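You operate a simulated robot arm through the tools that you are given. There is no shell and no other tool. Be economical: measure what you need, move in short steps, check, and stop when the job is done.

The job below is to be done with a simulated robot arm. You get a single attempt, and the scene is never put back.

Task
Plug the cleaner into the extension socket, suck up the spill, then switch both off.
Fine: plug in before the red switch goes on; stand the cleaner nozzle back. Set down upright: cleaner nozzle. What is to be rubbed or washed off counts as gone when no trace of it is left.

The check looks at the end state, three seconds after you hand in, the way a careful person would. Anything else that was tipped, shoved, dropped, spilled or broken makes it a failure.

Robot
A 7-joint arm with a two-finger parallel gripper, fixed in place. Base frame: the origin is at the foot of the arm, x ahead of it, y to its left, z up; the work surface is at about z = 104.5. Lengths are in cm, angles in degrees, forces in N, time in s.
With the tool pointing down near the work surface it reaches from about 36 to 76 cm from the base axis. Its first joint turns from -115.0 to 115.0 degrees. Payload 3.91 kg.
The TCP is the grasp point between the finger pads, 3 cm short of the fingertips. In the tool frame z runs along the fingers and y along their closing line. The gripper opens to 11 cm. The fingers are 2 cm wide and 1 cm thick; the gripper's body (4.8 by 11.2 cm) begins 5.5 cm behind the TCP.
Orientation is that of the tool frame in the base frame, as a unit quaternion [x, y, z, w]. With the fingers straight down and closing along the base's y, the tool's x points along the base's -x, its y along +y and its z along -z.

Tools
- The arm moves only by the tool nudge_tool. Its argument "targets" is a list that holds one entry, the list of rows, each a list of 7 numbers: the closure in counts, from 0 (fully open) to 255 (shut), then the shift along the base's x, y, z in units of 20 mm (1.0 is 20 mm), then the turn, a rotation vector about the base's x, y, z in units of 6 degrees (1.0 is 6 degrees). In form: [[[fingers, tx, ty, tz, wx, wy, wz], ...]]. A call has 1 to 10 rows; each row shifts and turns the commanded pose from where the row before left it. A call with a number of a shift or a turn outside -1 to 1 is refused whole. Rows are played at 5 a second. More than 5 cm and 8.6 degrees between two rows, or a gripper value outside its range, and nothing of the call is played. Where a pose cannot be reached the arm comes as near as it can. A force on the tool above 90 N (or 10 N above the force at the start of the call, whichever is more), or a blocked arm, ends the call early, and 0.2 s more pass. The fingers move at their own pace (about 10.8 cm/s each) and stop on an object; they squeeze with about 30 N. The grip force told is the motor's: it shows also when the fingers shut on nothing. Time passes only in rows, and 0.2 s behind the last, so rows that do not move let the fingers close. The reply holds the time, the measured pose of the TCP, the force on the tool along the base axes, the opening and the grip force, in the units named above and with some noise, with the torque about the TCP (base axes, N m) and any sound that the robot's microphone picked up, and new pictures: "pictures" is both (left out), scene, wrist or none.
- Cameras (640 x 400 px; columns grow to the right, rows downward): "scene" is fixed at [21.79, 50.01, 188.31]; the picture's right is [-0.81, -0.58, 0.00], its down [-0.57, 0.79, -0.24] and it looks along [0.14, -0.20, -0.97] (base axes); focal length 214 px, centre (320, 200). "wrist" rides on the gripper at [7.2, 1.7, -10.3] in the tool frame; the picture's right is [-0.23, 0.97, 0.00], its down [-0.76, -0.18, -0.62] and it looks along [-0.61, -0.14, 0.78] (tool axes); focal length 222 px, centre (320, 200). There is no depth. A picture from a camera that has moved, and an enlarged one, comes with that camera's place and axes in the base frame and with its lens.
- move_column(by): slides the trunk up (or, below 0, down) by that many cm; the arm rides with it, the base frame stays. It gives what a move gives, with no picture.
- zoom(camera, box): a new picture of the part [left, top, right, bottom] of that camera's present view, enlarged. No time passes.
- job_done(): hands the job in; it is judged then, once.

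Go step by step. Nothing tells you positions but the pictures and the camera data: compare them with the known pose of the tool, close in by small moves and look again before you grip or let go. The budget is 120 turns and 200 pictures, counting those below and the enlarged ones. Unless the task says otherwise, let go and move clear before handing in, and close with one line.

The tools are called after ">>>" as name(argument=value, ...) on one line, values as JSON. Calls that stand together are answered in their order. nudge_tool: Moves the arm, as the interface text tells. Its arguments: {"type":"object","properties":{"targets":{"type":"array","items":{"type":"array","items":{"type":"array","items":{"type":"number"}}}},"pictures":{"type":"string","enum":["both","scene","wrist","none"]}},"required":["targets"]} The other tools are called the same way: move_column (by) slides the trunk up or down; zoom (camera, box) takes an enlarged picture of a part of a camera's view; job_done () hands the job in.

At the start:

```text
t: 0.0
tcp_pos: [27.17, 29.47, 161.31]
orientation: [-0.001, 1.0, -0.001, 0.0]
ft_force: [-0.3, -0.3, 0.5]
torque: [0.02, 0.0, -0.02]
grip_width: 11.0
gripper_force: 0.0
trunk travel left (down, up): [-90.0, 9.0]
```

scene: 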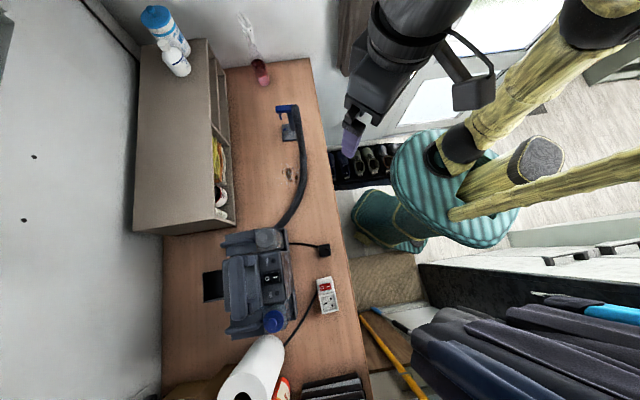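
wrist: 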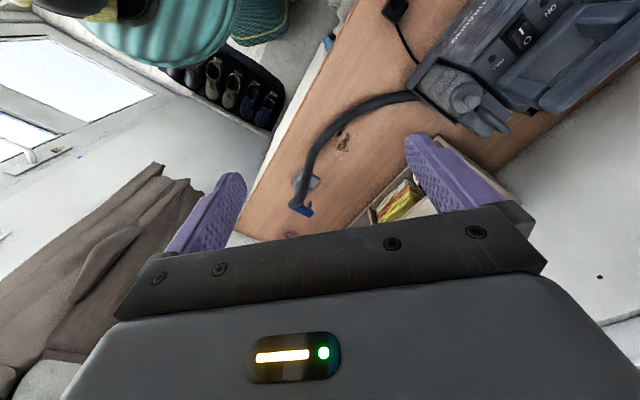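

I see a cleaner on the bench with its hose and nozzle (blue tip), a plug on a short cord, an extension socket with a red switch, and a brown spill. I'll enlarge these for details first.

>>> zoom(camera="scene", box=[190, 210, 370, 350])

>>> zoom(camera="scene", box=[230, 80, 350, 200])

>>> zoom(camera="wrist", box=[240, 0, 640, 250])

```text
2.86 times, centred on (280, 280) of scene
camera zoom: at [21.79, 50.01, 188.31], right [-0.81, -0.58, 0.0], down [-0.57, 0.79, -0.24], along [0.14, -0.2, -0.97], focal length 613 px, centre (434, -29)
```

zoom: 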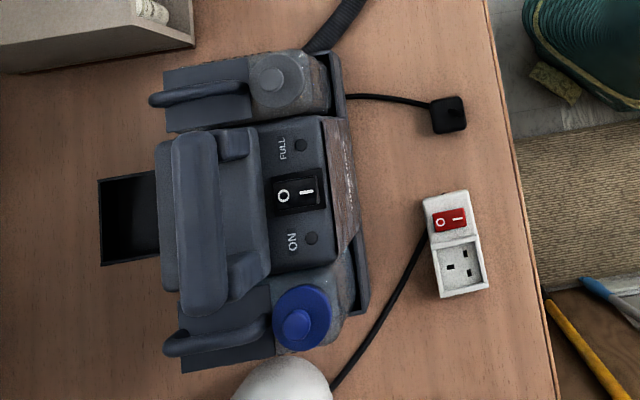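

```text
3.33 times, centred on (290, 140) of scene
camera zoom: at [21.79, 50.01, 188.31], right [-0.81, -0.58, 0.0], down [-0.57, 0.79, -0.24], along [0.14, -0.2, -0.97], focal length 715 px, centre (420, 400)
```

zoom: 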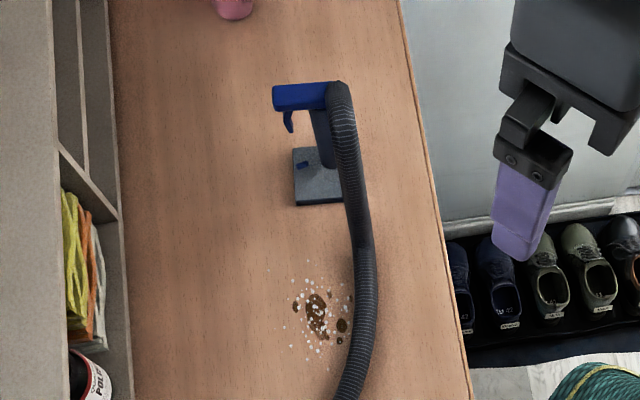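

```text
1.60 times, centred on (440, 125) of wrist
camera zoom: at [19.86, 31.22, 171.74], right [0.23, 0.97, 0.0], down [0.76, -0.18, 0.62], along [0.61, -0.14, -0.78], focal length 355 px, centre (128, 320)
```

zoom: 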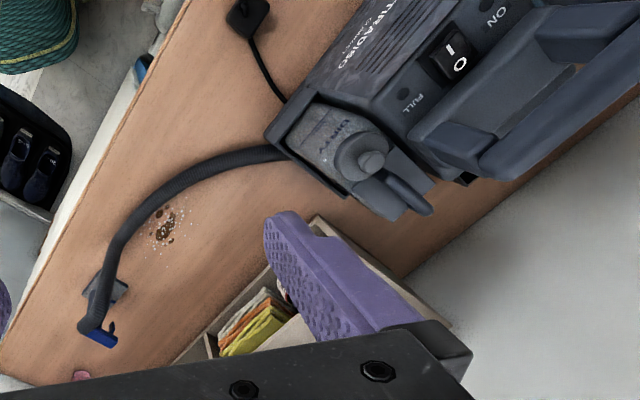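

The plug is around (21, 48), the socket around (11, 60), the spill around (50, 31) and the nozzle stand around (62, 15). I'm moving above the plug for a closer look.

>>> nudge_tool(targets=[[[0, -0.3, 0.8, -1, 0, 0, 0], [0, -0.3, 0.8, -1, 0, 0, 0], [0, -0.3, 0.8, -1, 0, 0, 0], [0, -0.3, 0.8, -1, 0, 0, 0], [0, -0.3, 0.8, -1, 0, 0, 0], [0, -0.3, 0.8, -1, 0, 0, 0], [0, -0.3, 0.8, -1, 0, 0, 0], [0, -0.3, 0.8, -1, 0, 0, 0], [0, -0.3, 0.8, -1, 0, 0, 0], [0, -0.3, 0.8, -1, 0, 0, 0]]])

```text
t: 2.2
tcp_pos: [21.12, 45.57, 141.17]
orientation: [0.001, 1.0, -0.002, 0.0]
ft_force: [-0.3, 0.1, 1.2]
torque: [-0.01, -0.01, -0.01]
grip_width: 11.0
gripper_force: 0.1
trunk travel left (down, up): [-90.0, 9.0]
camera wrist: at [13.8, 47.3, 151.67], right [0.23, 0.97, 0.0], down [0.76, -0.18, 0.62], along [0.61, -0.14, -0.78], focal length 222 px, centre (320, 200)
```

scene: 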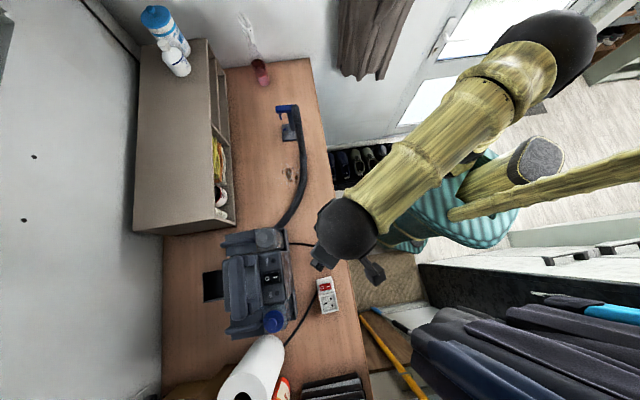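
wrist: 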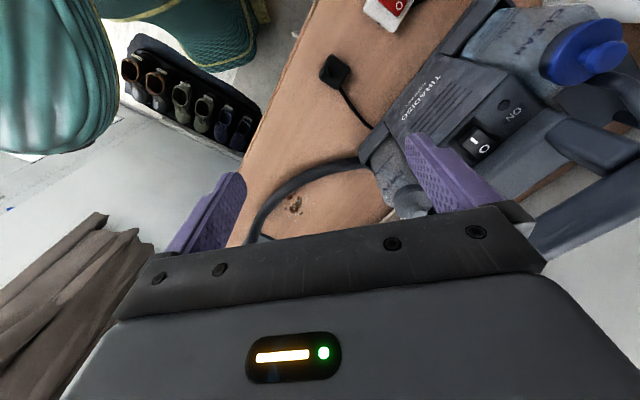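

>>> zoom(camera="wrist", box=[290, 0, 450, 100])

>>> zoom(camera="scene", box=[300, 260, 364, 330])

```text
4.00 times, centred on (370, 50) of wrist
camera zoom: at [13.8, 47.3, 151.67], right [0.23, 0.97, 0.0], down [0.76, -0.18, 0.62], along [0.61, -0.14, -0.78], focal length 888 px, centre (120, 800)
```

zoom: 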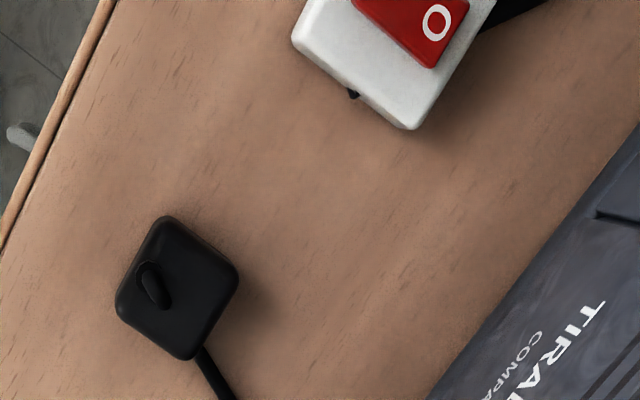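

```text
5.71 times, centred on (332, 295) of scene
camera zoom: at [21.79, 50.01, 188.31], right [-0.81, -0.58, 0.0], down [-0.57, 0.79, -0.24], along [0.14, -0.2, -0.97], focal length 1226 px, centre (251, -343)
```

zoom: 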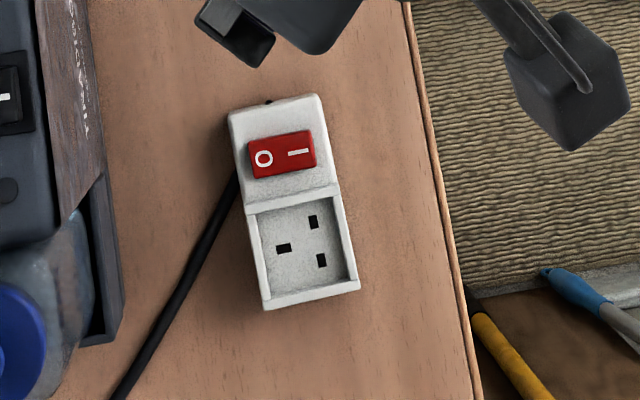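

The plug's orientation needs a closer look. I'll turn the tool by about 45° to match the bench and descend above the plug.

>>> nudge_tool(targets=[[[0, 0, 0.15, -0.8, 0, 0, 0.8], [0, 0, 0.15, -0.8, 0, 0, 0.8], [0, 0, 0.15, -0.8, 0, 0, 0.8], [0, 0, 0.15, -0.8, 0, 0, 0.8], [0, 0, 0.15, -0.8, 0, 0, 0.8], [0, 0, 0.15, -0.8, 0, 0, 0.8], [0, 0, 0.15, -0.8, 0, 0, 0.8], [0, 0, 0.15, -0.8, 0, 0, 0.8]]])

>>> zoom(camera="wrist", box=[220, 0, 420, 125])

```text
t: 4.0
tcp_pos: [20.95, 48.1, 128.56]
orientation: [-0.331, 0.944, 0.0, 0.0]
ft_force: [0.6, -0.1, -0.1]
torque: [-0.01, -0.01, 0.01]
grip_width: 10.97
gripper_force: 0.0
trunk travel left (down, up): [-90.0, 9.0]
camera wrist: at [14.28, 44.89, 138.97], right [-0.43, 0.9, 0.0], down [0.71, 0.34, 0.62], along [0.56, 0.27, -0.78], focal length 222 px, centre (320, 200)
```

scene: 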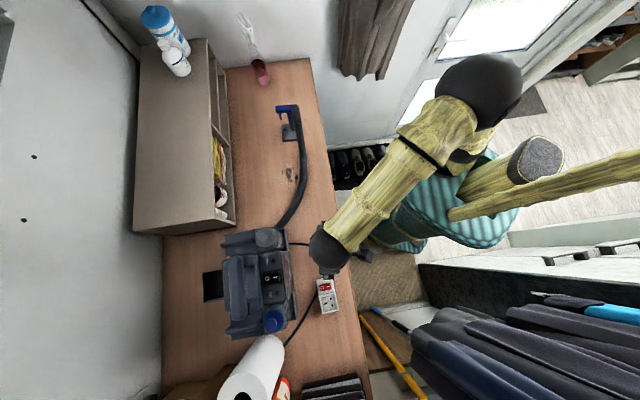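
wrist: 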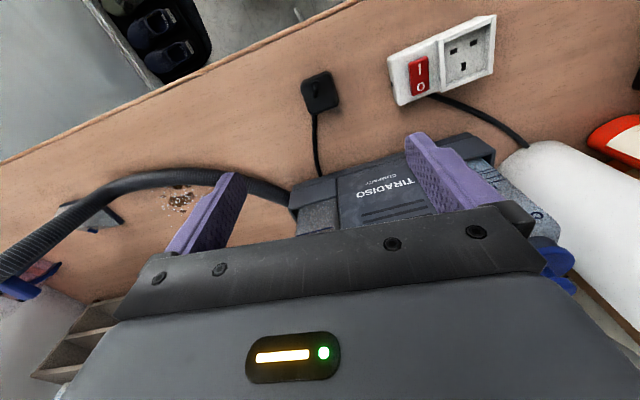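

```text
3.20 times, centred on (320, 62) of wrist
camera zoom: at [14.28, 44.89, 138.97], right [-0.43, 0.9, 0.0], down [0.71, 0.34, 0.62], along [0.56, 0.27, -0.78], focal length 711 px, centre (320, 640)
```

zoom: 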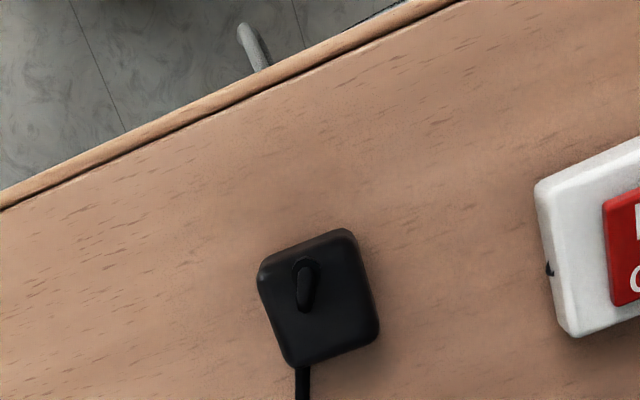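

>>> nudge_tool(targets=[[[0, 0, 0, -0.9, 0, 0, 0.7], [0, 0, 0, -0.9, 0, 0, 0.7], [0, 0, 0, -0.9, 0, 0, 0], [0, 0, 0, -0.9, 0, 0, 0], [0, 0, 0, -0.9, 0, 0, 0]]], pictures="wrist")

>>> zoom(camera="wrist", box=[220, 0, 420, 125])

>>> zoom(camera="wrist", box=[440, 0, 640, 125])

```text
t: 5.2
tcp_pos: [21.13, 47.9, 119.48]
orientation: [-0.398, 0.917, -0.001, -0.001]
ft_force: [0.0, -0.3, 0.0]
torque: [0.0, 0.0, -0.02]
grip_width: 11.02
gripper_force: 0.1
trunk travel left (down, up): [-90.0, 9.0]
camera wrist: at [14.91, 43.81, 129.83], right [-0.56, 0.83, 0.0], down [0.65, 0.44, 0.62], along [0.52, 0.35, -0.78], focal length 222 px, centre (320, 200)
```

wrist: 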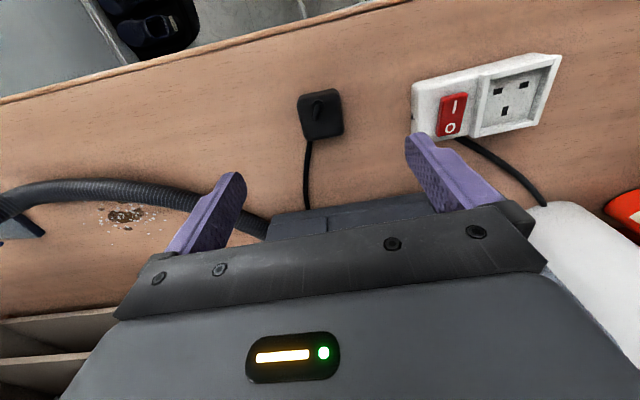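

```text
3.20 times, centred on (320, 62) of wrist
camera zoom: at [14.91, 43.81, 129.83], right [-0.56, 0.83, 0.0], down [0.65, 0.44, 0.62], along [0.52, 0.35, -0.78], focal length 711 px, centre (320, 640)
```

zoom: 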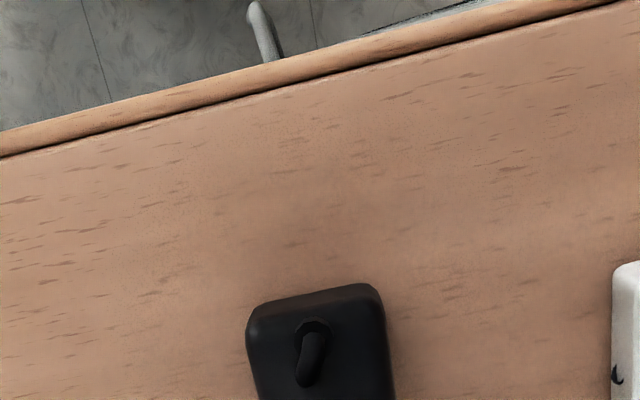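

```text
3.20 times, centred on (540, 62) of wrist
camera zoom: at [14.91, 43.81, 129.83], right [-0.56, 0.83, 0.0], down [0.65, 0.44, 0.62], along [0.52, 0.35, -0.78], focal length 711 px, centre (-384, 640)
```

zoom: 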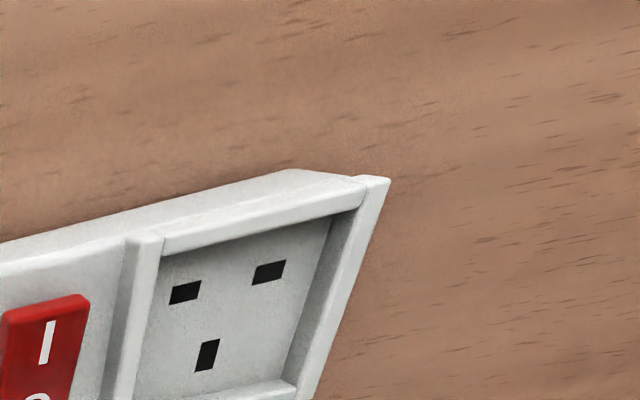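

>>> zoom(camera="wrist", box=[288, 80, 352, 150])

```text
5.71 times, centred on (320, 115) of wrist
camera zoom: at [14.91, 43.81, 129.83], right [-0.56, 0.83, 0.0], down [0.65, 0.44, 0.62], along [0.52, 0.35, -0.78], focal length 1269 px, centre (320, 686)
```

zoom: 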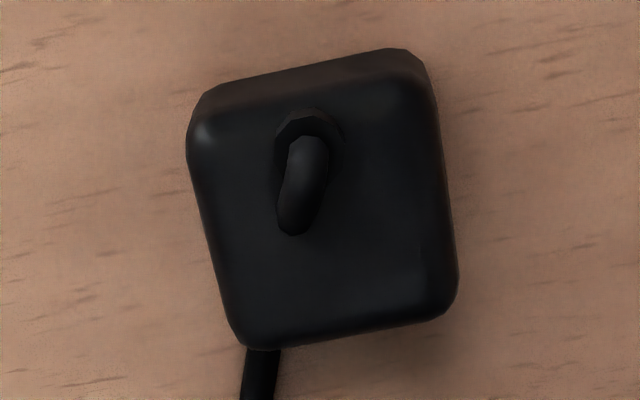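

The plug body is centred near (20.9, 48.0) with its sides along the 137° direction, and the tool is now aligned with it. I'm going down and gripping the upper part of it.

>>> nudge_tool(targets=[[[0, -0.1, 0.05, -0.9, 0, 0, 0], [0, 0, 0, -0.9, 0, 0, 0], [0, 0, 0, -0.9, 0, 0, 0], [0, 0, 0, -0.9, 0, 0, 0], [0, 0, 0, -0.9, 0, 0, 0], [0, 0, 0, -0.7, 0, 0, 0], [0, 0, 0, 0, 0, 0, 0]]], pictures="both")

>>> zoom(camera="wrist", box=[160, 80, 480, 280])

```text
t: 6.8
tcp_pos: [21.15, 48.05, 109.07]
orientation: [-0.398, 0.917, 0.0, 0.0]
ft_force: [0.5, -0.1, -0.2]
torque: [-0.01, -0.02, 0.03]
grip_width: 11.0
gripper_force: 0.1
trunk travel left (down, up): [-90.0, 9.0]
camera wrist: at [14.8, 43.94, 119.43], right [-0.56, 0.83, 0.0], down [0.65, 0.43, 0.62], along [0.52, 0.35, -0.78], focal length 222 px, centre (320, 200)
```

scene: 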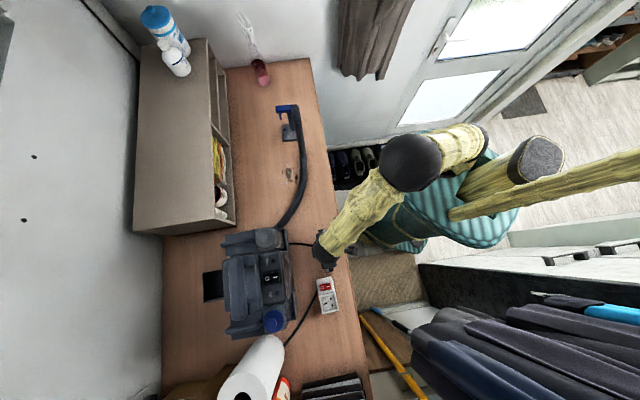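
wrist: 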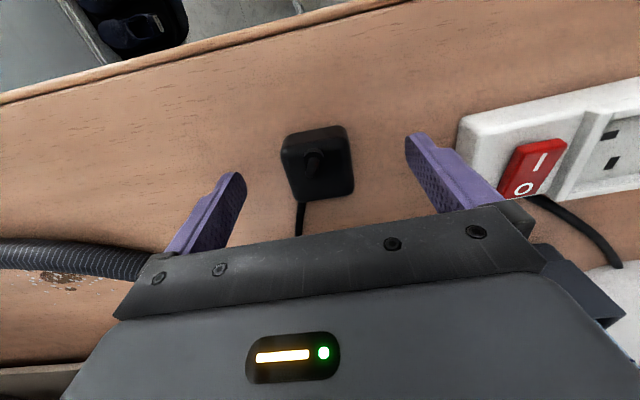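

```text
2.00 times, centred on (320, 180) of wrist
camera zoom: at [14.8, 43.94, 119.43], right [-0.56, 0.83, 0.0], down [0.65, 0.43, 0.62], along [0.52, 0.35, -0.78], focal length 444 px, centre (320, 240)
```

zoom: 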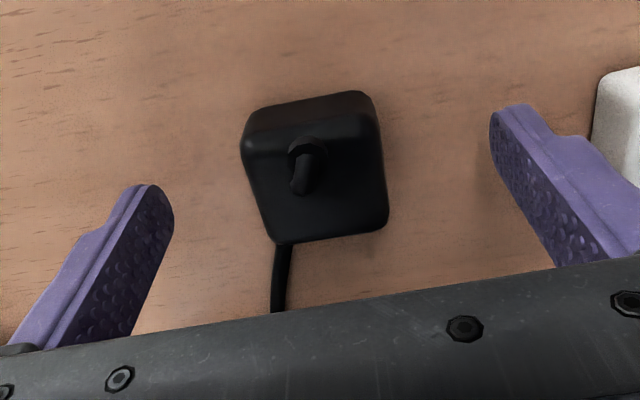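

>>> nudge_tool(targets=[[[255, 0, 0, 0, 0, 0, 0], [255, 0, 0, 0, 0, 0, 0], [255, 0, 0, 0, 0, 0, 0], [255, 0, 0, 0, 0, 0, 0], [255, 0, 0, 0, 0, 0, 0]]], pictures="wrist")

>>> zoom(camera="wrist", box=[200, 80, 440, 230])

```text
t: 8.0
tcp_pos: [21.11, 48.2, 109.07]
orientation: [-0.398, 0.917, -0.001, -0.001]
ft_force: [0.4, -0.5, 0.2]
torque: [-0.04, 0.01, -0.01]
grip_width: 4.3
gripper_force: 29.9
trunk travel left (down, up): [-90.0, 9.0]
camera wrist: at [14.79, 43.95, 119.46], right [-0.56, 0.83, 0.0], down [0.65, 0.43, 0.62], along [0.52, 0.35, -0.78], focal length 222 px, centre (320, 200)
```

wrist: 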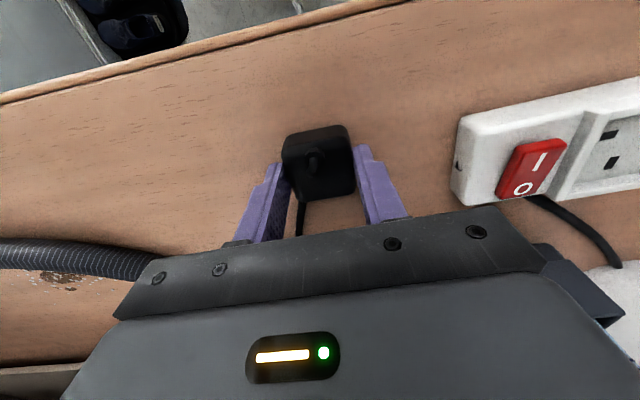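

```text
2.67 times, centred on (320, 155) of wrist
camera zoom: at [14.79, 43.95, 119.46], right [-0.56, 0.83, 0.0], down [0.65, 0.43, 0.62], along [0.52, 0.35, -0.78], focal length 592 px, centre (320, 320)
```

zoom: 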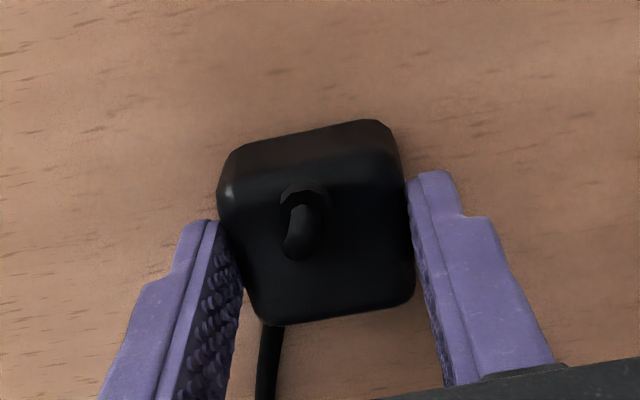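

The plug is held (width 4.3). I'm lifting it gently and watching the cord and the forces.

>>> nudge_tool(targets=[[[255, 0, 0, 0.5, 0, 0, 0], [255, 0, 0, 0.5, 0, 0, 0], [255, 0, 0, 0.7, 0, 0, 0], [255, 0, 0, 0.8, 0, 0, 0], [255, 0, 0, 0.8, 0, 0, 0], [255, 0, 0, 0.8, 0, 0, 0]]], pictures="both")

>>> zoom(camera="scene", box=[260, 210, 370, 330])

```text
t: 9.4
tcp_pos: [21.05, 47.97, 117.22]
orientation: [-0.397, 0.918, 0.001, 0.0]
ft_force: [0.9, 0.1, -0.9]
torque: [0.02, -0.01, -0.02]
grip_width: 4.3
gripper_force: 29.8
trunk travel left (down, up): [-90.0, 9.0]
camera wrist: at [14.76, 43.84, 127.61], right [-0.55, 0.83, 0.0], down [0.65, 0.43, 0.62], along [0.52, 0.35, -0.78], focal length 222 px, centre (320, 200)
```

scene: 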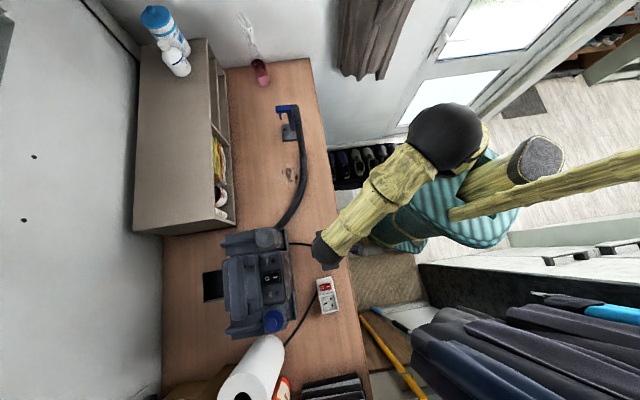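
wrist: 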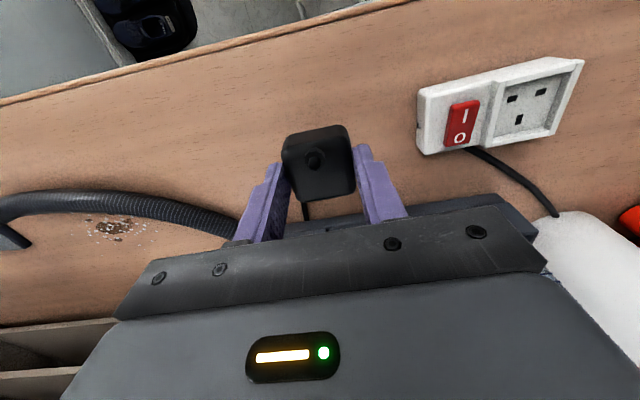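

```text
3.33 times, centred on (315, 270) of scene
camera zoom: at [21.79, 50.01, 188.31], right [-0.81, -0.58, 0.0], down [-0.57, 0.79, -0.24], along [0.14, -0.2, -0.97], focal length 715 px, centre (337, -33)
```

zoom: 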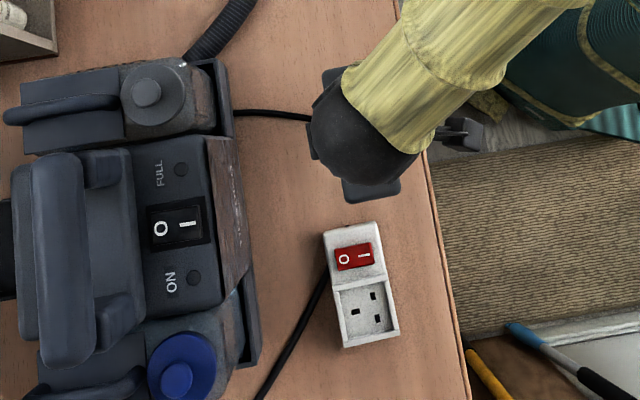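

>>> zoom(camera="wrist", box=[260, 100, 380, 240])

```text
2.86 times, centred on (320, 170) of wrist
camera zoom: at [14.76, 43.84, 127.61], right [-0.55, 0.83, 0.0], down [0.65, 0.43, 0.62], along [0.52, 0.35, -0.78], focal length 635 px, centre (320, 286)
```

zoom: 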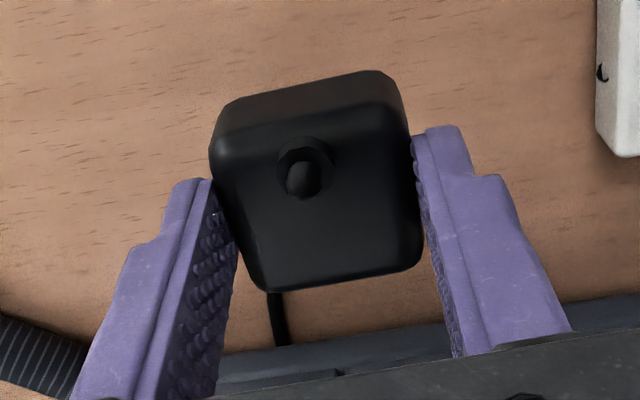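

I can't tell the pin side yet. I'll tip the tool level at a safe height so that the scene camera shows the pins in profile.

>>> nudge_tool(targets=[[[255, 0, 0, 0.3, 1, -0.93, 0], [255, 0, 0, 0.3, 1, -0.93, 0], [255, 0, 0, 0.3, 1, -0.93, 0], [255, 0, 0, 0.3, 1, -0.93, 0], [255, 0, 0, 0.3, 1, -0.93, 0], [255, 0, 0, 0.3, 1, -0.93, 0], [255, 0, 0, 0.3, 1, -0.93, 0], [255, 0, 0, 0.3, 1, -0.93, 0], [255, 0, 0, 0.3, 1, -0.93, 0], [255, 0, 0, 0.3, 1, -0.93, 0]]], pictures="scene")

>>> zoom(camera="scene", box=[280, 210, 370, 280])

```text
t: 11.6
tcp_pos: [20.83, 48.04, 123.13]
orientation: [-0.301, 0.692, 0.263, 0.601]
ft_force: [0.2, -0.2, -0.7]
torque: [-0.02, 0.0, -0.01]
grip_width: 4.3
gripper_force: 29.9
trunk travel left (down, up): [-90.0, 9.0]
```

scene: 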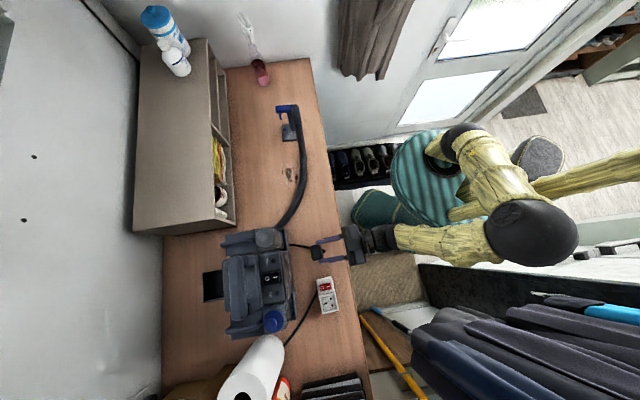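

```text
5.71 times, centred on (325, 245) of scene
camera zoom: at [21.79, 50.01, 188.31], right [-0.81, -0.58, 0.0], down [-0.57, 0.79, -0.24], along [0.14, -0.2, -0.97], focal length 1226 px, centre (291, -57)
```

zoom: 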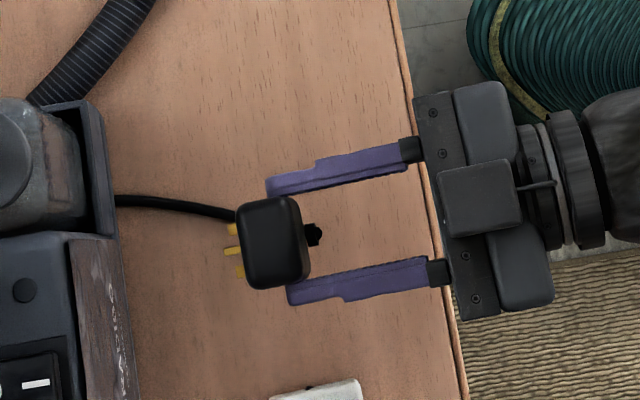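

>>> zoom(camera="scene", box=[312, 238, 340, 258])

```text
16.00 times, centred on (326, 248) of scene
camera zoom: at [21.79, 50.01, 188.31], right [-0.81, -0.58, 0.0], down [-0.57, 0.79, -0.24], along [0.14, -0.2, -0.97], focal length 3432 px, centre (224, -568)
```

zoom: 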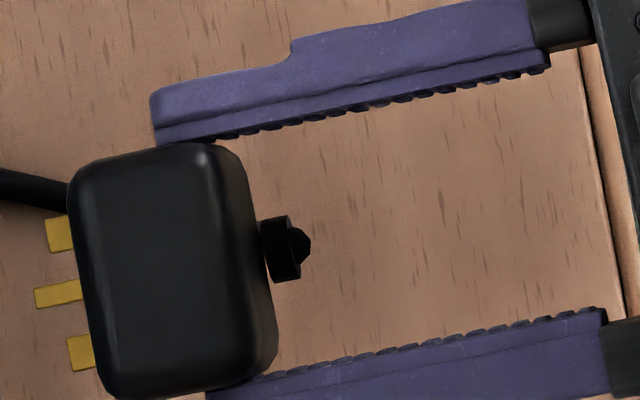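

>>> nudge_tool(targets=[[[255, 0, 0, 0.3, 1, -0.93, 0], [255, 0, 0, 0.3, 1, -0.93, 0], [255, 0, 0, 0.3, 1, -0.93, 0], [255, 0, 0, 0.3, 1, -0.93, 0]]], pictures="none")

>>> zoom(camera="scene", box=[308, 236, 340, 256])

```text
t: 12.6
tcp_pos: [21.11, 47.86, 125.77]
orientation: [-0.214, 0.494, 0.338, 0.772]
ft_force: [0.8, 0.2, -1.1]
torque: [-0.02, -0.01, -0.03]
grip_width: 4.32
gripper_force: 30.0
trunk travel left (down, up): [-90.0, 9.0]
```

```text
16.00 times, centred on (324, 246) of scene
camera zoom: at [21.79, 50.01, 188.31], right [-0.81, -0.58, 0.0], down [-0.57, 0.79, -0.24], along [0.14, -0.2, -0.97], focal length 3432 px, centre (256, -536)
```

zoom: 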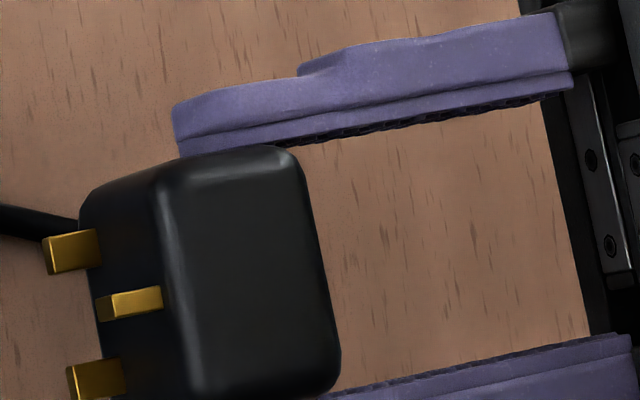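

The earth pin is on the side facing the robot, while the socket's earth slot faces the cleaner. So I need to turn the plug by 180°, and I'm levelling it first.

>>> nudge_tool(targets=[[[255, 0, 0, 0, -1, 0.93, 0], [255, 0, 0, 0, -1, 0.93, 0], [255, 0, 0, 0, -1, 0.93, 0], [255, 0, 0, 0, -1, 0.93, 0], [255, 0, 0, 0, -1, 0.93, 0], [255, 0, 0, 0, -1, 0.93, 0], [255, 0, 0, 0, -1, 0.93, 0], [255, 0, 0, 0, -1, 0.93, 0], [255, 0, 0, 0, -1, 0.93, 0], [255, 0, 0, 0, -1, 0.93, 0]]], pictures="none")

>>> nudge_tool(targets=[[[255, 0, 0, 0, -1, 0.93, 0], [255, 0, 0, 0, -1, 0.93, 0], [255, 0, 0, 0, -1, 0.93, 0], [255, 0, 0, 0, -1, 0.93, 0], [255, 0, 0, 0, 0, 0, 0]]], pictures="none")

>>> nudge_tool(targets=[[[255, 0, 0, 0, 0, 0, 1], [255, 0, 0, 0, 0, 0, 1], [255, 0, 0, 0, 0, 0, 1], [255, 0, 0, 0, 0, 0, 1], [255, 0, 0, 0, 0, 0, 1], [255, 0, 0, 0, 0, 0, 1], [255, 0, 0, 0, 0, 0, 1], [255, 0, 0, 0, 0, 0, 1], [255, 0, 0, 0, 0, 0, 1], [255, 0, 0, 0, 0, 0, 1]]], pictures="scene")

```text
t: 14.8
tcp_pos: [21.13, 48.12, 125.71]
orientation: [-0.381, 0.88, 0.114, 0.259]
ft_force: [-0.4, 0.3, -0.9]
torque: [-0.01, 0.0, 0.01]
grip_width: 4.34
gripper_force: 29.9
trunk travel left (down, up): [-90.0, 9.0]
```

```text
t: 16.0
tcp_pos: [20.93, 48.02, 125.73]
orientation: [-0.399, 0.917, 0.0, 0.0]
ft_force: [0.0, -0.4, -0.6]
torque: [0.0, -0.04, 0.01]
grip_width: 4.31
gripper_force: 30.2
trunk travel left (down, up): [-90.0, 9.0]
```

```text
t: 18.2
tcp_pos: [20.8, 47.98, 125.76]
orientation: [0.804, -0.595, 0.0, -0.001]
ft_force: [-0.4, 0.4, -1.8]
torque: [-0.01, -0.01, -0.01]
grip_width: 4.3
gripper_force: 30.4
trunk travel left (down, up): [-90.0, 9.0]
```

scene: 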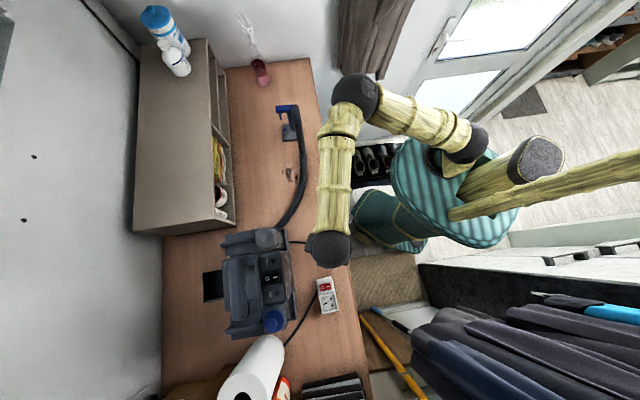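

>>> nudge_tool(targets=[[[255, 0, 0, 0, 0, 0, 1], [255, 0, 0, 0, 0, 0, 1], [255, 0, 0, 0, 0, 0, 1], [255, 0, 0, 0, 0, 0, 1], [255, 0, 0, 0, 0, 0, 1], [255, 0, 0, 0, 0, 0, 1], [255, 0, 0, 0, 0, 0, 1], [255, 0, 0, 0, 0, 0, 1], [255, 0, 0, 0, 0, 0, 1], [255, 0, 0, 0, 0, 0, 1]]], pictures="scene")

```text
t: 20.4
tcp_pos: [19.83, 45.38, 125.61]
orientation: [0.898, -0.439, 0.0, 0.001]
ft_force: [-0.5, 0.0, -0.8]
torque: [0.01, -0.01, 0.05]
grip_width: 4.31
gripper_force: 29.8
out of reach, approached as far as the arm can: row 3, 4, 5, 6, 7, 8, 9, 10
trunk travel left (down, up): [-90.0, 9.0]
```

scene: 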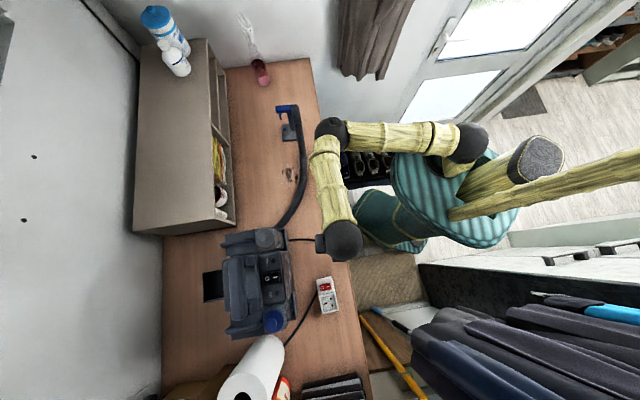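

The wrist limit stops me in this direction, so I'm turning the other way round.

>>> nudge_tool(targets=[[[255, 0, 0, 0, 0, 0, -1], [255, 0, 0, 0, 0, 0, -1], [255, 0, 0, 0, 0, 0, -1], [255, 0, 0, 0, 0, 0, -1], [255, 0, 0, 0, 0, 0, -1], [255, 0, 0, 0, 0, 0, -1], [255, 0, 0, 0, 0, 0, -1], [255, 0, 0, 0, 0, 0, -1], [255, 0, 0, 0, 0, 0, -1], [255, 0, 0, 0, 0, 0, -1]]], pictures="none")

>>> nudge_tool(targets=[[[255, 0, 0, 0, 0, 0, -1], [255, 0, 0, 0, 0, 0, -1], [255, 0, 0, 0, 0, 0, -1], [255, 0, 0, 0, 0, 0, -1], [255, 0, 0, 0, 0, 0, -1], [255, 0, 0, 0, 0, 0, -1], [255, 0, 0, 0, 0, 0, -1], [255, 0, 0, 0, 0, 0, -1], [255, 0, 0, 0, 0, 0, -1], [255, 0, 0, 0, 0, 0, -1]]], pictures="scene")

```text
t: 22.6
tcp_pos: [19.72, 45.46, 125.6]
orientation: [-0.557, 0.831, 0.001, 0.0]
ft_force: [0.0, -0.2, -1.2]
torque: [0.01, -0.02, -0.01]
grip_width: 4.33
gripper_force: 30.2
trunk travel left (down, up): [-90.0, 9.0]
```

```text
t: 24.8
tcp_pos: [19.81, 45.43, 125.59]
orientation: [-0.067, 0.998, 0.0, 0.0]
ft_force: [0.2, 0.0, -0.7]
torque: [0.02, 0.0, -0.01]
grip_width: 4.32
gripper_force: 30.2
trunk travel left (down, up): [-90.0, 9.0]
```

scene: 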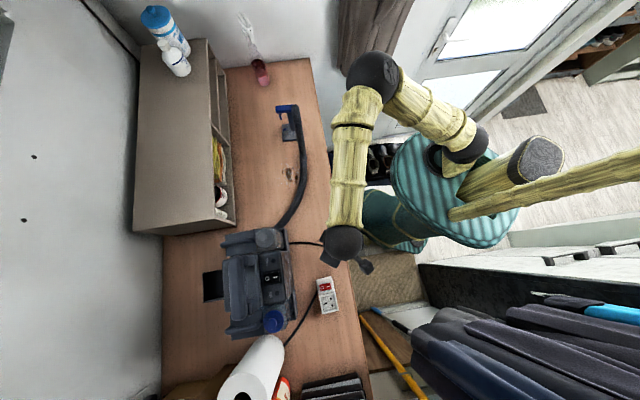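

>>> nudge_tool(targets=[[[255, 0, 0, 0, 0, 0, -1], [255, 0, 0, 0, 0, 0, -1], [255, 0, 0, 0, 0, 0, -1], [255, 0, 0, 0, 0, 0, -1], [255, 0, 0, 0, 0, 0, -1], [255, 0, 0, 0, 0, 0, -1], [255, 0, 0, 0, 0, 0, -1], [255, 0, 0, 0, 0, 0, -1], [255, 0, 0, 0, 0, 0, -1], [255, 0, 0, 0, 0, 0, -1]]], pictures="none")

>>> nudge_tool(targets=[[[255, 0, 0, 0, 0, 0, -1], [255, 0, 0, 0, 0, 0, -1], [255, 0, 0, 0, 0, 0, -1], [255, 0, 0, 0, 0, 0, -1], [255, 0, 0, 0, 0, 0, -1], [255, 0, 0, 0, 0, 0, -1], [255, 0, 0, 0, 0, 0, -1], [255, 0, 0, 0, 0, 0, -1], [255, 0, 0, 0, 0, 0, -1], [255, 0, 0, 0, 0, 0, -1]]], pictures="scene")

```text
t: 27.0
tcp_pos: [19.92, 45.48, 125.61]
orientation: [0.441, 0.898, 0.0, 0.0]
ft_force: [0.4, -0.5, -1.1]
torque: [0.03, 0.01, -0.01]
grip_width: 4.3
gripper_force: 30.4
trunk travel left (down, up): [-90.0, 9.0]
```

```text
t: 29.2
tcp_pos: [19.88, 45.62, 125.59]
orientation: [0.831, 0.557, 0.001, 0.0]
ft_force: [0.4, 0.2, -0.1]
torque: [0.02, -0.03, 0.01]
grip_width: 4.31
gripper_force: 29.4
trunk travel left (down, up): [-90.0, 9.0]
```

scene: 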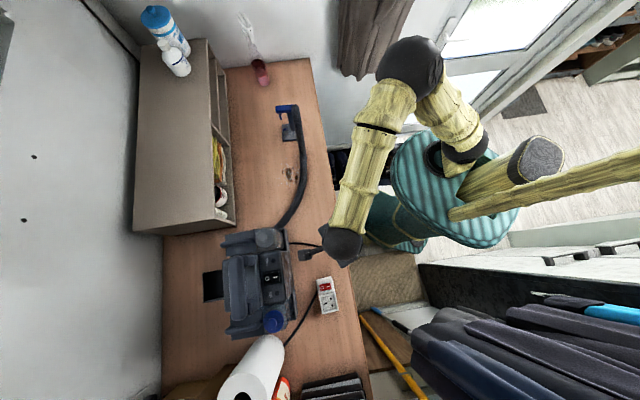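

The plug can turn far enough this way. I'm finishing the turn while carrying it above the socket.

>>> nudge_tool(targets=[[[255, -0.57, 0.89, 0, 0, 0, -0.87], [255, -0.57, 0.89, 0, 0, 0, -0.87], [255, -0.57, 0.89, 0, 0, 0, -0.87], [255, -0.57, 0.89, 0, 0, 0, -0.87], [255, -0.57, 0.89, 0, 0, 0, 0], [255, -0.57, 0.89, 0, 0, 0, 0], [255, -0.57, 0.89, 0, 0, 0, 0], [255, -0.57, 0.89, 0, 0, 0, 0], [255, -0.57, 0.89, 0, 0, 0, 0]]], pictures="both")

>>> zoom(camera="wrist", box=[220, 0, 420, 125])

```text
t: 31.2
tcp_pos: [9.63, 61.8, 125.42]
orientation: [0.917, 0.398, 0.001, 0.0]
ft_force: [0.7, 0.8, -0.1]
torque: [0.01, 0.02, 0.0]
grip_width: 4.33
gripper_force: 29.9
trunk travel left (down, up): [-90.0, 9.0]
camera wrist: at [15.78, 65.93, 135.88], right [0.56, -0.83, 0.0], down [-0.65, -0.43, 0.62], along [-0.52, -0.35, -0.78], focal length 222 px, centre (320, 200)
```

scene: 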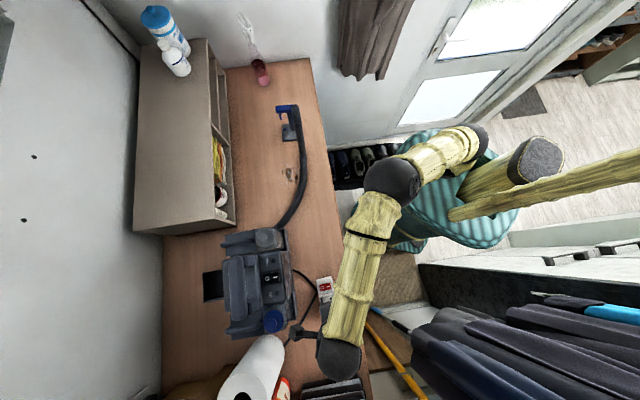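
wrist: 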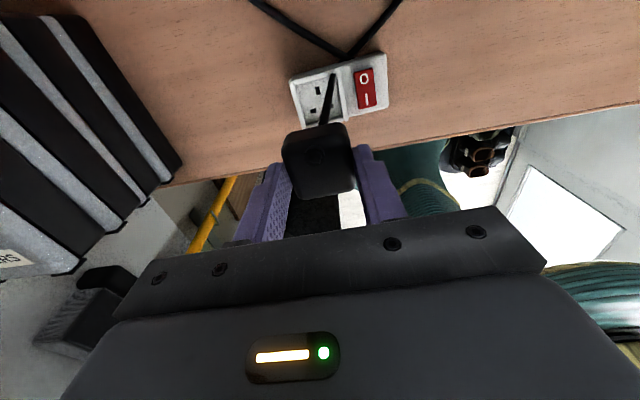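

```text
3.20 times, centred on (320, 62) of wrist
camera zoom: at [15.78, 65.93, 135.88], right [0.56, -0.83, 0.0], down [-0.65, -0.43, 0.62], along [-0.52, -0.35, -0.78], focal length 711 px, centre (320, 640)
```

zoom: 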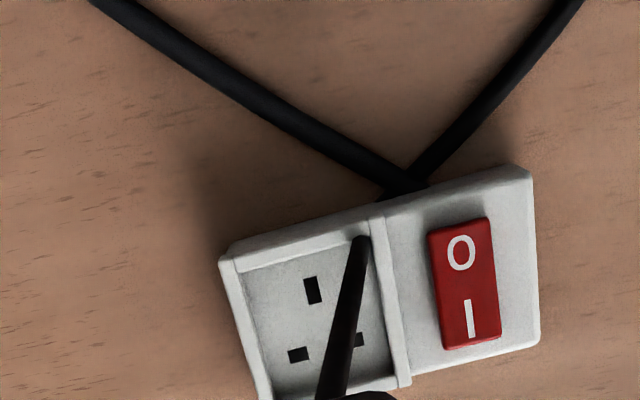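

The tool is centred over the slots at about (9.7, 61.7) and the yaw matches. I'm descending to just above the recess.

>>> nudge_tool(targets=[[[255, 0, 0, -0.85, 0, 0, 0], [255, 0, 0, -0.85, 0, 0, 0], [255, 0, 0, -0.85, 0, 0, 0], [255, 0, 0, -0.85, 0, 0, 0], [255, 0, 0, -0.85, 0, 0, 0], [255, 0, 0, -0.85, 0, 0, 0], [255, 0, 0, -0.65, 0, 0, 0], [255, 0, 0, 0, 0, 0, 0]]], pictures="both")

>>> zoom(camera="wrist", box=[220, 60, 420, 220])

>>> zoom(camera="scene", box=[280, 260, 360, 340])

```text
t: 33.0
tcp_pos: [9.56, 61.72, 114.08]
orientation: [0.917, 0.398, 0.0, 0.001]
ft_force: [-0.3, 0.4, -0.5]
torque: [0.0, 0.01, -0.02]
grip_width: 4.29
gripper_force: 29.7
trunk travel left (down, up): [-90.0, 9.0]
camera wrist: at [15.66, 65.85, 124.57], right [0.56, -0.83, 0.0], down [-0.65, -0.44, 0.62], along [-0.52, -0.35, -0.78], focal length 222 px, centre (320, 200)
```

scene: 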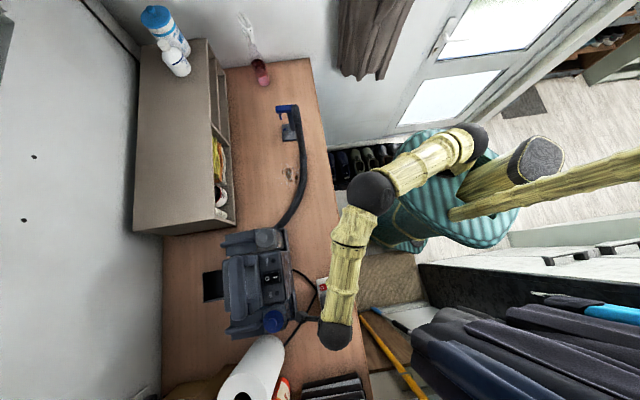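
wrist: 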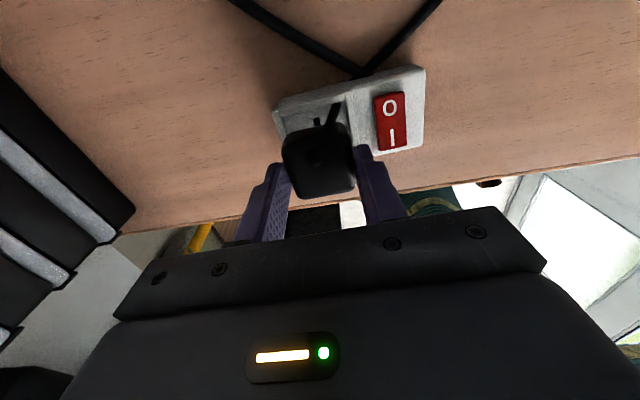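

```text
2.50 times, centred on (320, 140) of wrist
camera zoom: at [15.66, 65.85, 124.57], right [0.56, -0.83, 0.0], down [-0.65, -0.44, 0.62], along [-0.52, -0.35, -0.78], focal length 555 px, centre (320, 350)
```

zoom: 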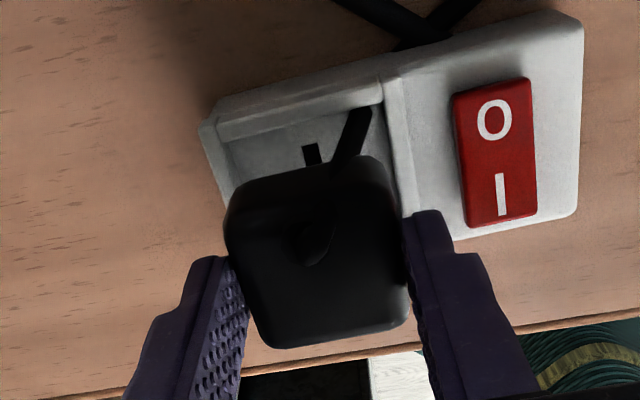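

```text
5.00 times, centred on (320, 300) of scene
camera zoom: at [21.79, 50.01, 188.31], right [-0.81, -0.58, 0.0], down [-0.57, 0.79, -0.24], along [0.14, -0.2, -0.97], focal length 1072 px, centre (320, -300)
```

zoom: 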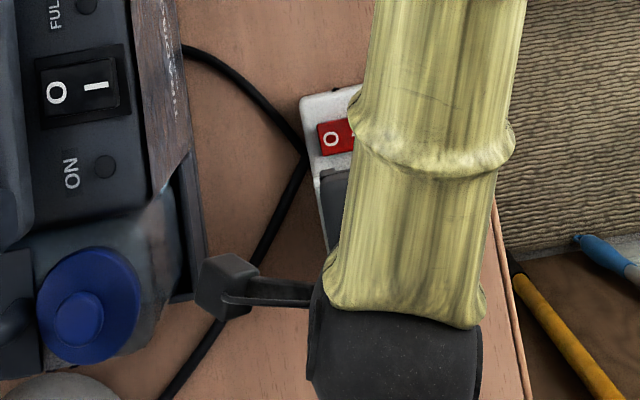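

>>> nudge_tool(targets=[[[255, 0.05, 0, -0.3, 0, 0, 0], [255, 0, 0, -0.3, 0, 0, 0], [255, 0, 0, -0.3, 0, 0, 0], [255, 0, 0, -0.15, 0, 0, 0], [255, 0, 0, 0, 0, 0, 0]]], pictures="wrist")

>>> zoom(camera="wrist", box=[220, 60, 420, 220])

```text
t: 34.2
tcp_pos: [9.54, 61.61, 112.24]
orientation: [0.917, 0.399, 0.0, -0.002]
ft_force: [1.8, 6.2, 25.4]
torque: [-0.23, 0.26, -0.01]
grip_width: 4.32
gripper_force: 30.3
trunk travel left (down, up): [-90.0, 9.0]
camera wrist: at [15.78, 65.64, 122.74], right [0.56, -0.83, 0.0], down [-0.65, -0.44, 0.62], along [-0.52, -0.34, -0.78], focal length 222 px, centre (320, 200)
```

wrist: 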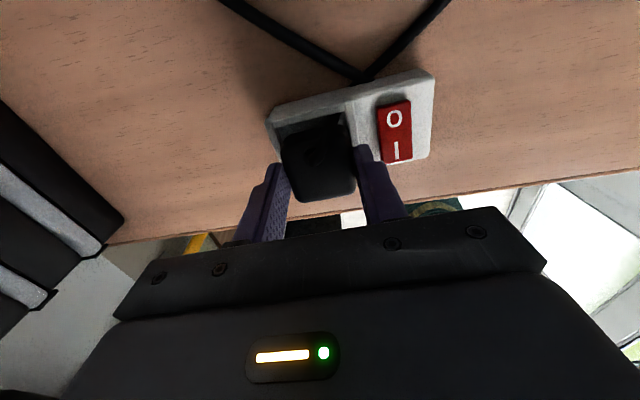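

```text
2.50 times, centred on (320, 140) of wrist
camera zoom: at [15.78, 65.64, 122.74], right [0.56, -0.83, 0.0], down [-0.65, -0.44, 0.62], along [-0.52, -0.34, -0.78], focal length 555 px, centre (320, 350)
```

zoom: 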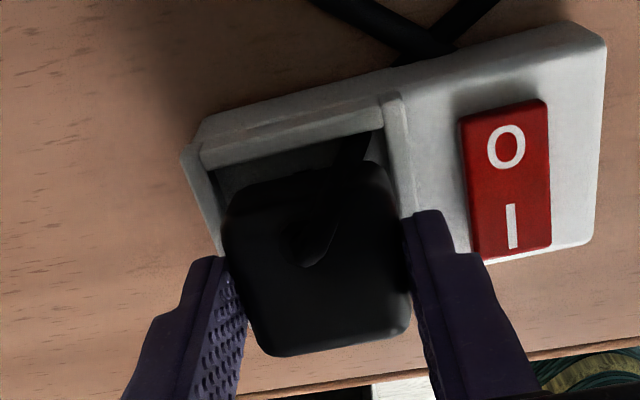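

Contact was felt on the robot side of the plug, so it has to shift about 3 mm toward the cleaner. I'm lifting slightly, shifting and trying again.

>>> nudge_tool(targets=[[[255, 0, 0, 0.4, 0, 0, 0], [255, 0.1, 0.1, 0, 0, 0, 0], [255, 0, 0, -0.2, 0, 0, 0], [255, 0, 0, -0.15, 0, 0, 0], [255, 0, 0, -0.1, 0, 0, 0], [255, 0, 0, 0, 0, 0, 0]]], pictures="none")

```text
t: 35.6
tcp_pos: [9.84, 61.63, 112.12]
orientation: [0.917, 0.399, 0.0, -0.002]
ft_force: [1.7, 2.7, 24.0]
torque: [-0.44, 0.23, -0.03]
grip_width: 4.29
gripper_force: 30.2
trunk travel left (down, up): [-90.0, 9.0]
```

>>> nudge_tool(targets=[[[255, 0, 0, 0.4, 0, 0, 0], [255, 0.06, 0.14, 0, 0, 0, 0], [255, 0, 0, 0, 0, 0, 0]]], pictures="wrist")

>>> zoom(camera="wrist", box=[250, 80, 390, 210])

>>> nudge_tool(targets=[[[255, 0, 0, -0.2, 0, 0, 0], [255, 0, 0, -0.15, 0, 0, 0], [255, 0, 0, -0.1, 0, 0, 0], [255, 0, 0, 0, 0, 0, 0]]], pictures="none")

```text
t: 36.4
tcp_pos: [9.79, 61.88, 112.7]
orientation: [0.918, 0.398, -0.001, 0.0]
ft_force: [-0.3, -0.3, -0.8]
torque: [0.02, 0.01, 0.02]
grip_width: 4.32
gripper_force: 29.9
trunk travel left (down, up): [-90.0, 9.0]
camera wrist: at [15.99, 66.1, 123.05], right [0.56, -0.83, 0.0], down [-0.65, -0.43, 0.62], along [-0.52, -0.35, -0.78], focal length 222 px, centre (320, 200)
```

wrist: 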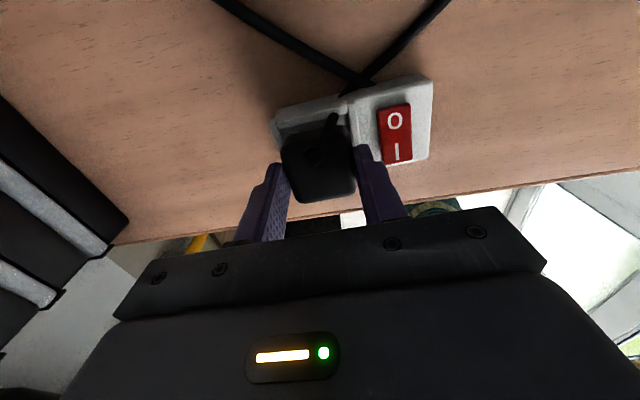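

```text
3.08 times, centred on (320, 145) of wrist
camera zoom: at [15.99, 66.1, 123.05], right [0.56, -0.83, 0.0], down [-0.65, -0.43, 0.62], along [-0.52, -0.35, -0.78], focal length 684 px, centre (320, 369)
```

zoom: 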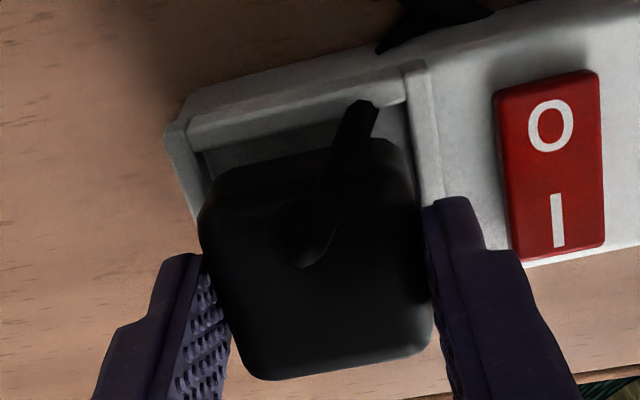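

```text
t: 37.4
tcp_pos: [9.9, 61.93, 111.74]
orientation: [0.918, 0.398, 0.0, 0.0]
ft_force: [0.1, 0.5, -0.1]
torque: [0.03, 0.01, 0.02]
grip_width: 4.31
gripper_force: 29.9
trunk travel left (down, up): [-90.0, 9.0]
```

Now it slides in without force. I'm continuing down in small steps.

>>> nudge_tool(targets=[[[255, 0, 0, -0.1, 0, 0, 0], [255, 0, 0, -0.1, 0, 0, 0], [255, 0, 0, 0, 0, 0, 0]]], pictures="none")

```text
t: 38.2
tcp_pos: [10.03, 61.89, 111.57]
orientation: [0.918, 0.397, 0.002, -0.003]
ft_force: [0.2, 2.6, 23.5]
torque: [0.48, -0.28, 0.02]
grip_width: 4.35
gripper_force: 30.3
trunk travel left (down, up): [-90.0, 9.0]
```

>>> nudge_tool(targets=[[[255, 0, 0, 0.1, 0, 0, 0], [255, -0.04, -0.045, 0, 0, 0, 0], [255, 0, 0, -0.1, 0, 0, 0], [255, 0, 0, 0, 0, 0, 0]]], pictures="none")

```text
t: 39.2
tcp_pos: [9.74, 61.53, 111.34]
orientation: [0.917, 0.399, 0.0, 0.0]
ft_force: [-1.7, 3.7, 13.3]
torque: [0.55, -0.32, 0.14]
grip_width: 4.31
gripper_force: 29.5
trunk travel left (down, up): [-90.0, 9.0]
heard: snap
```

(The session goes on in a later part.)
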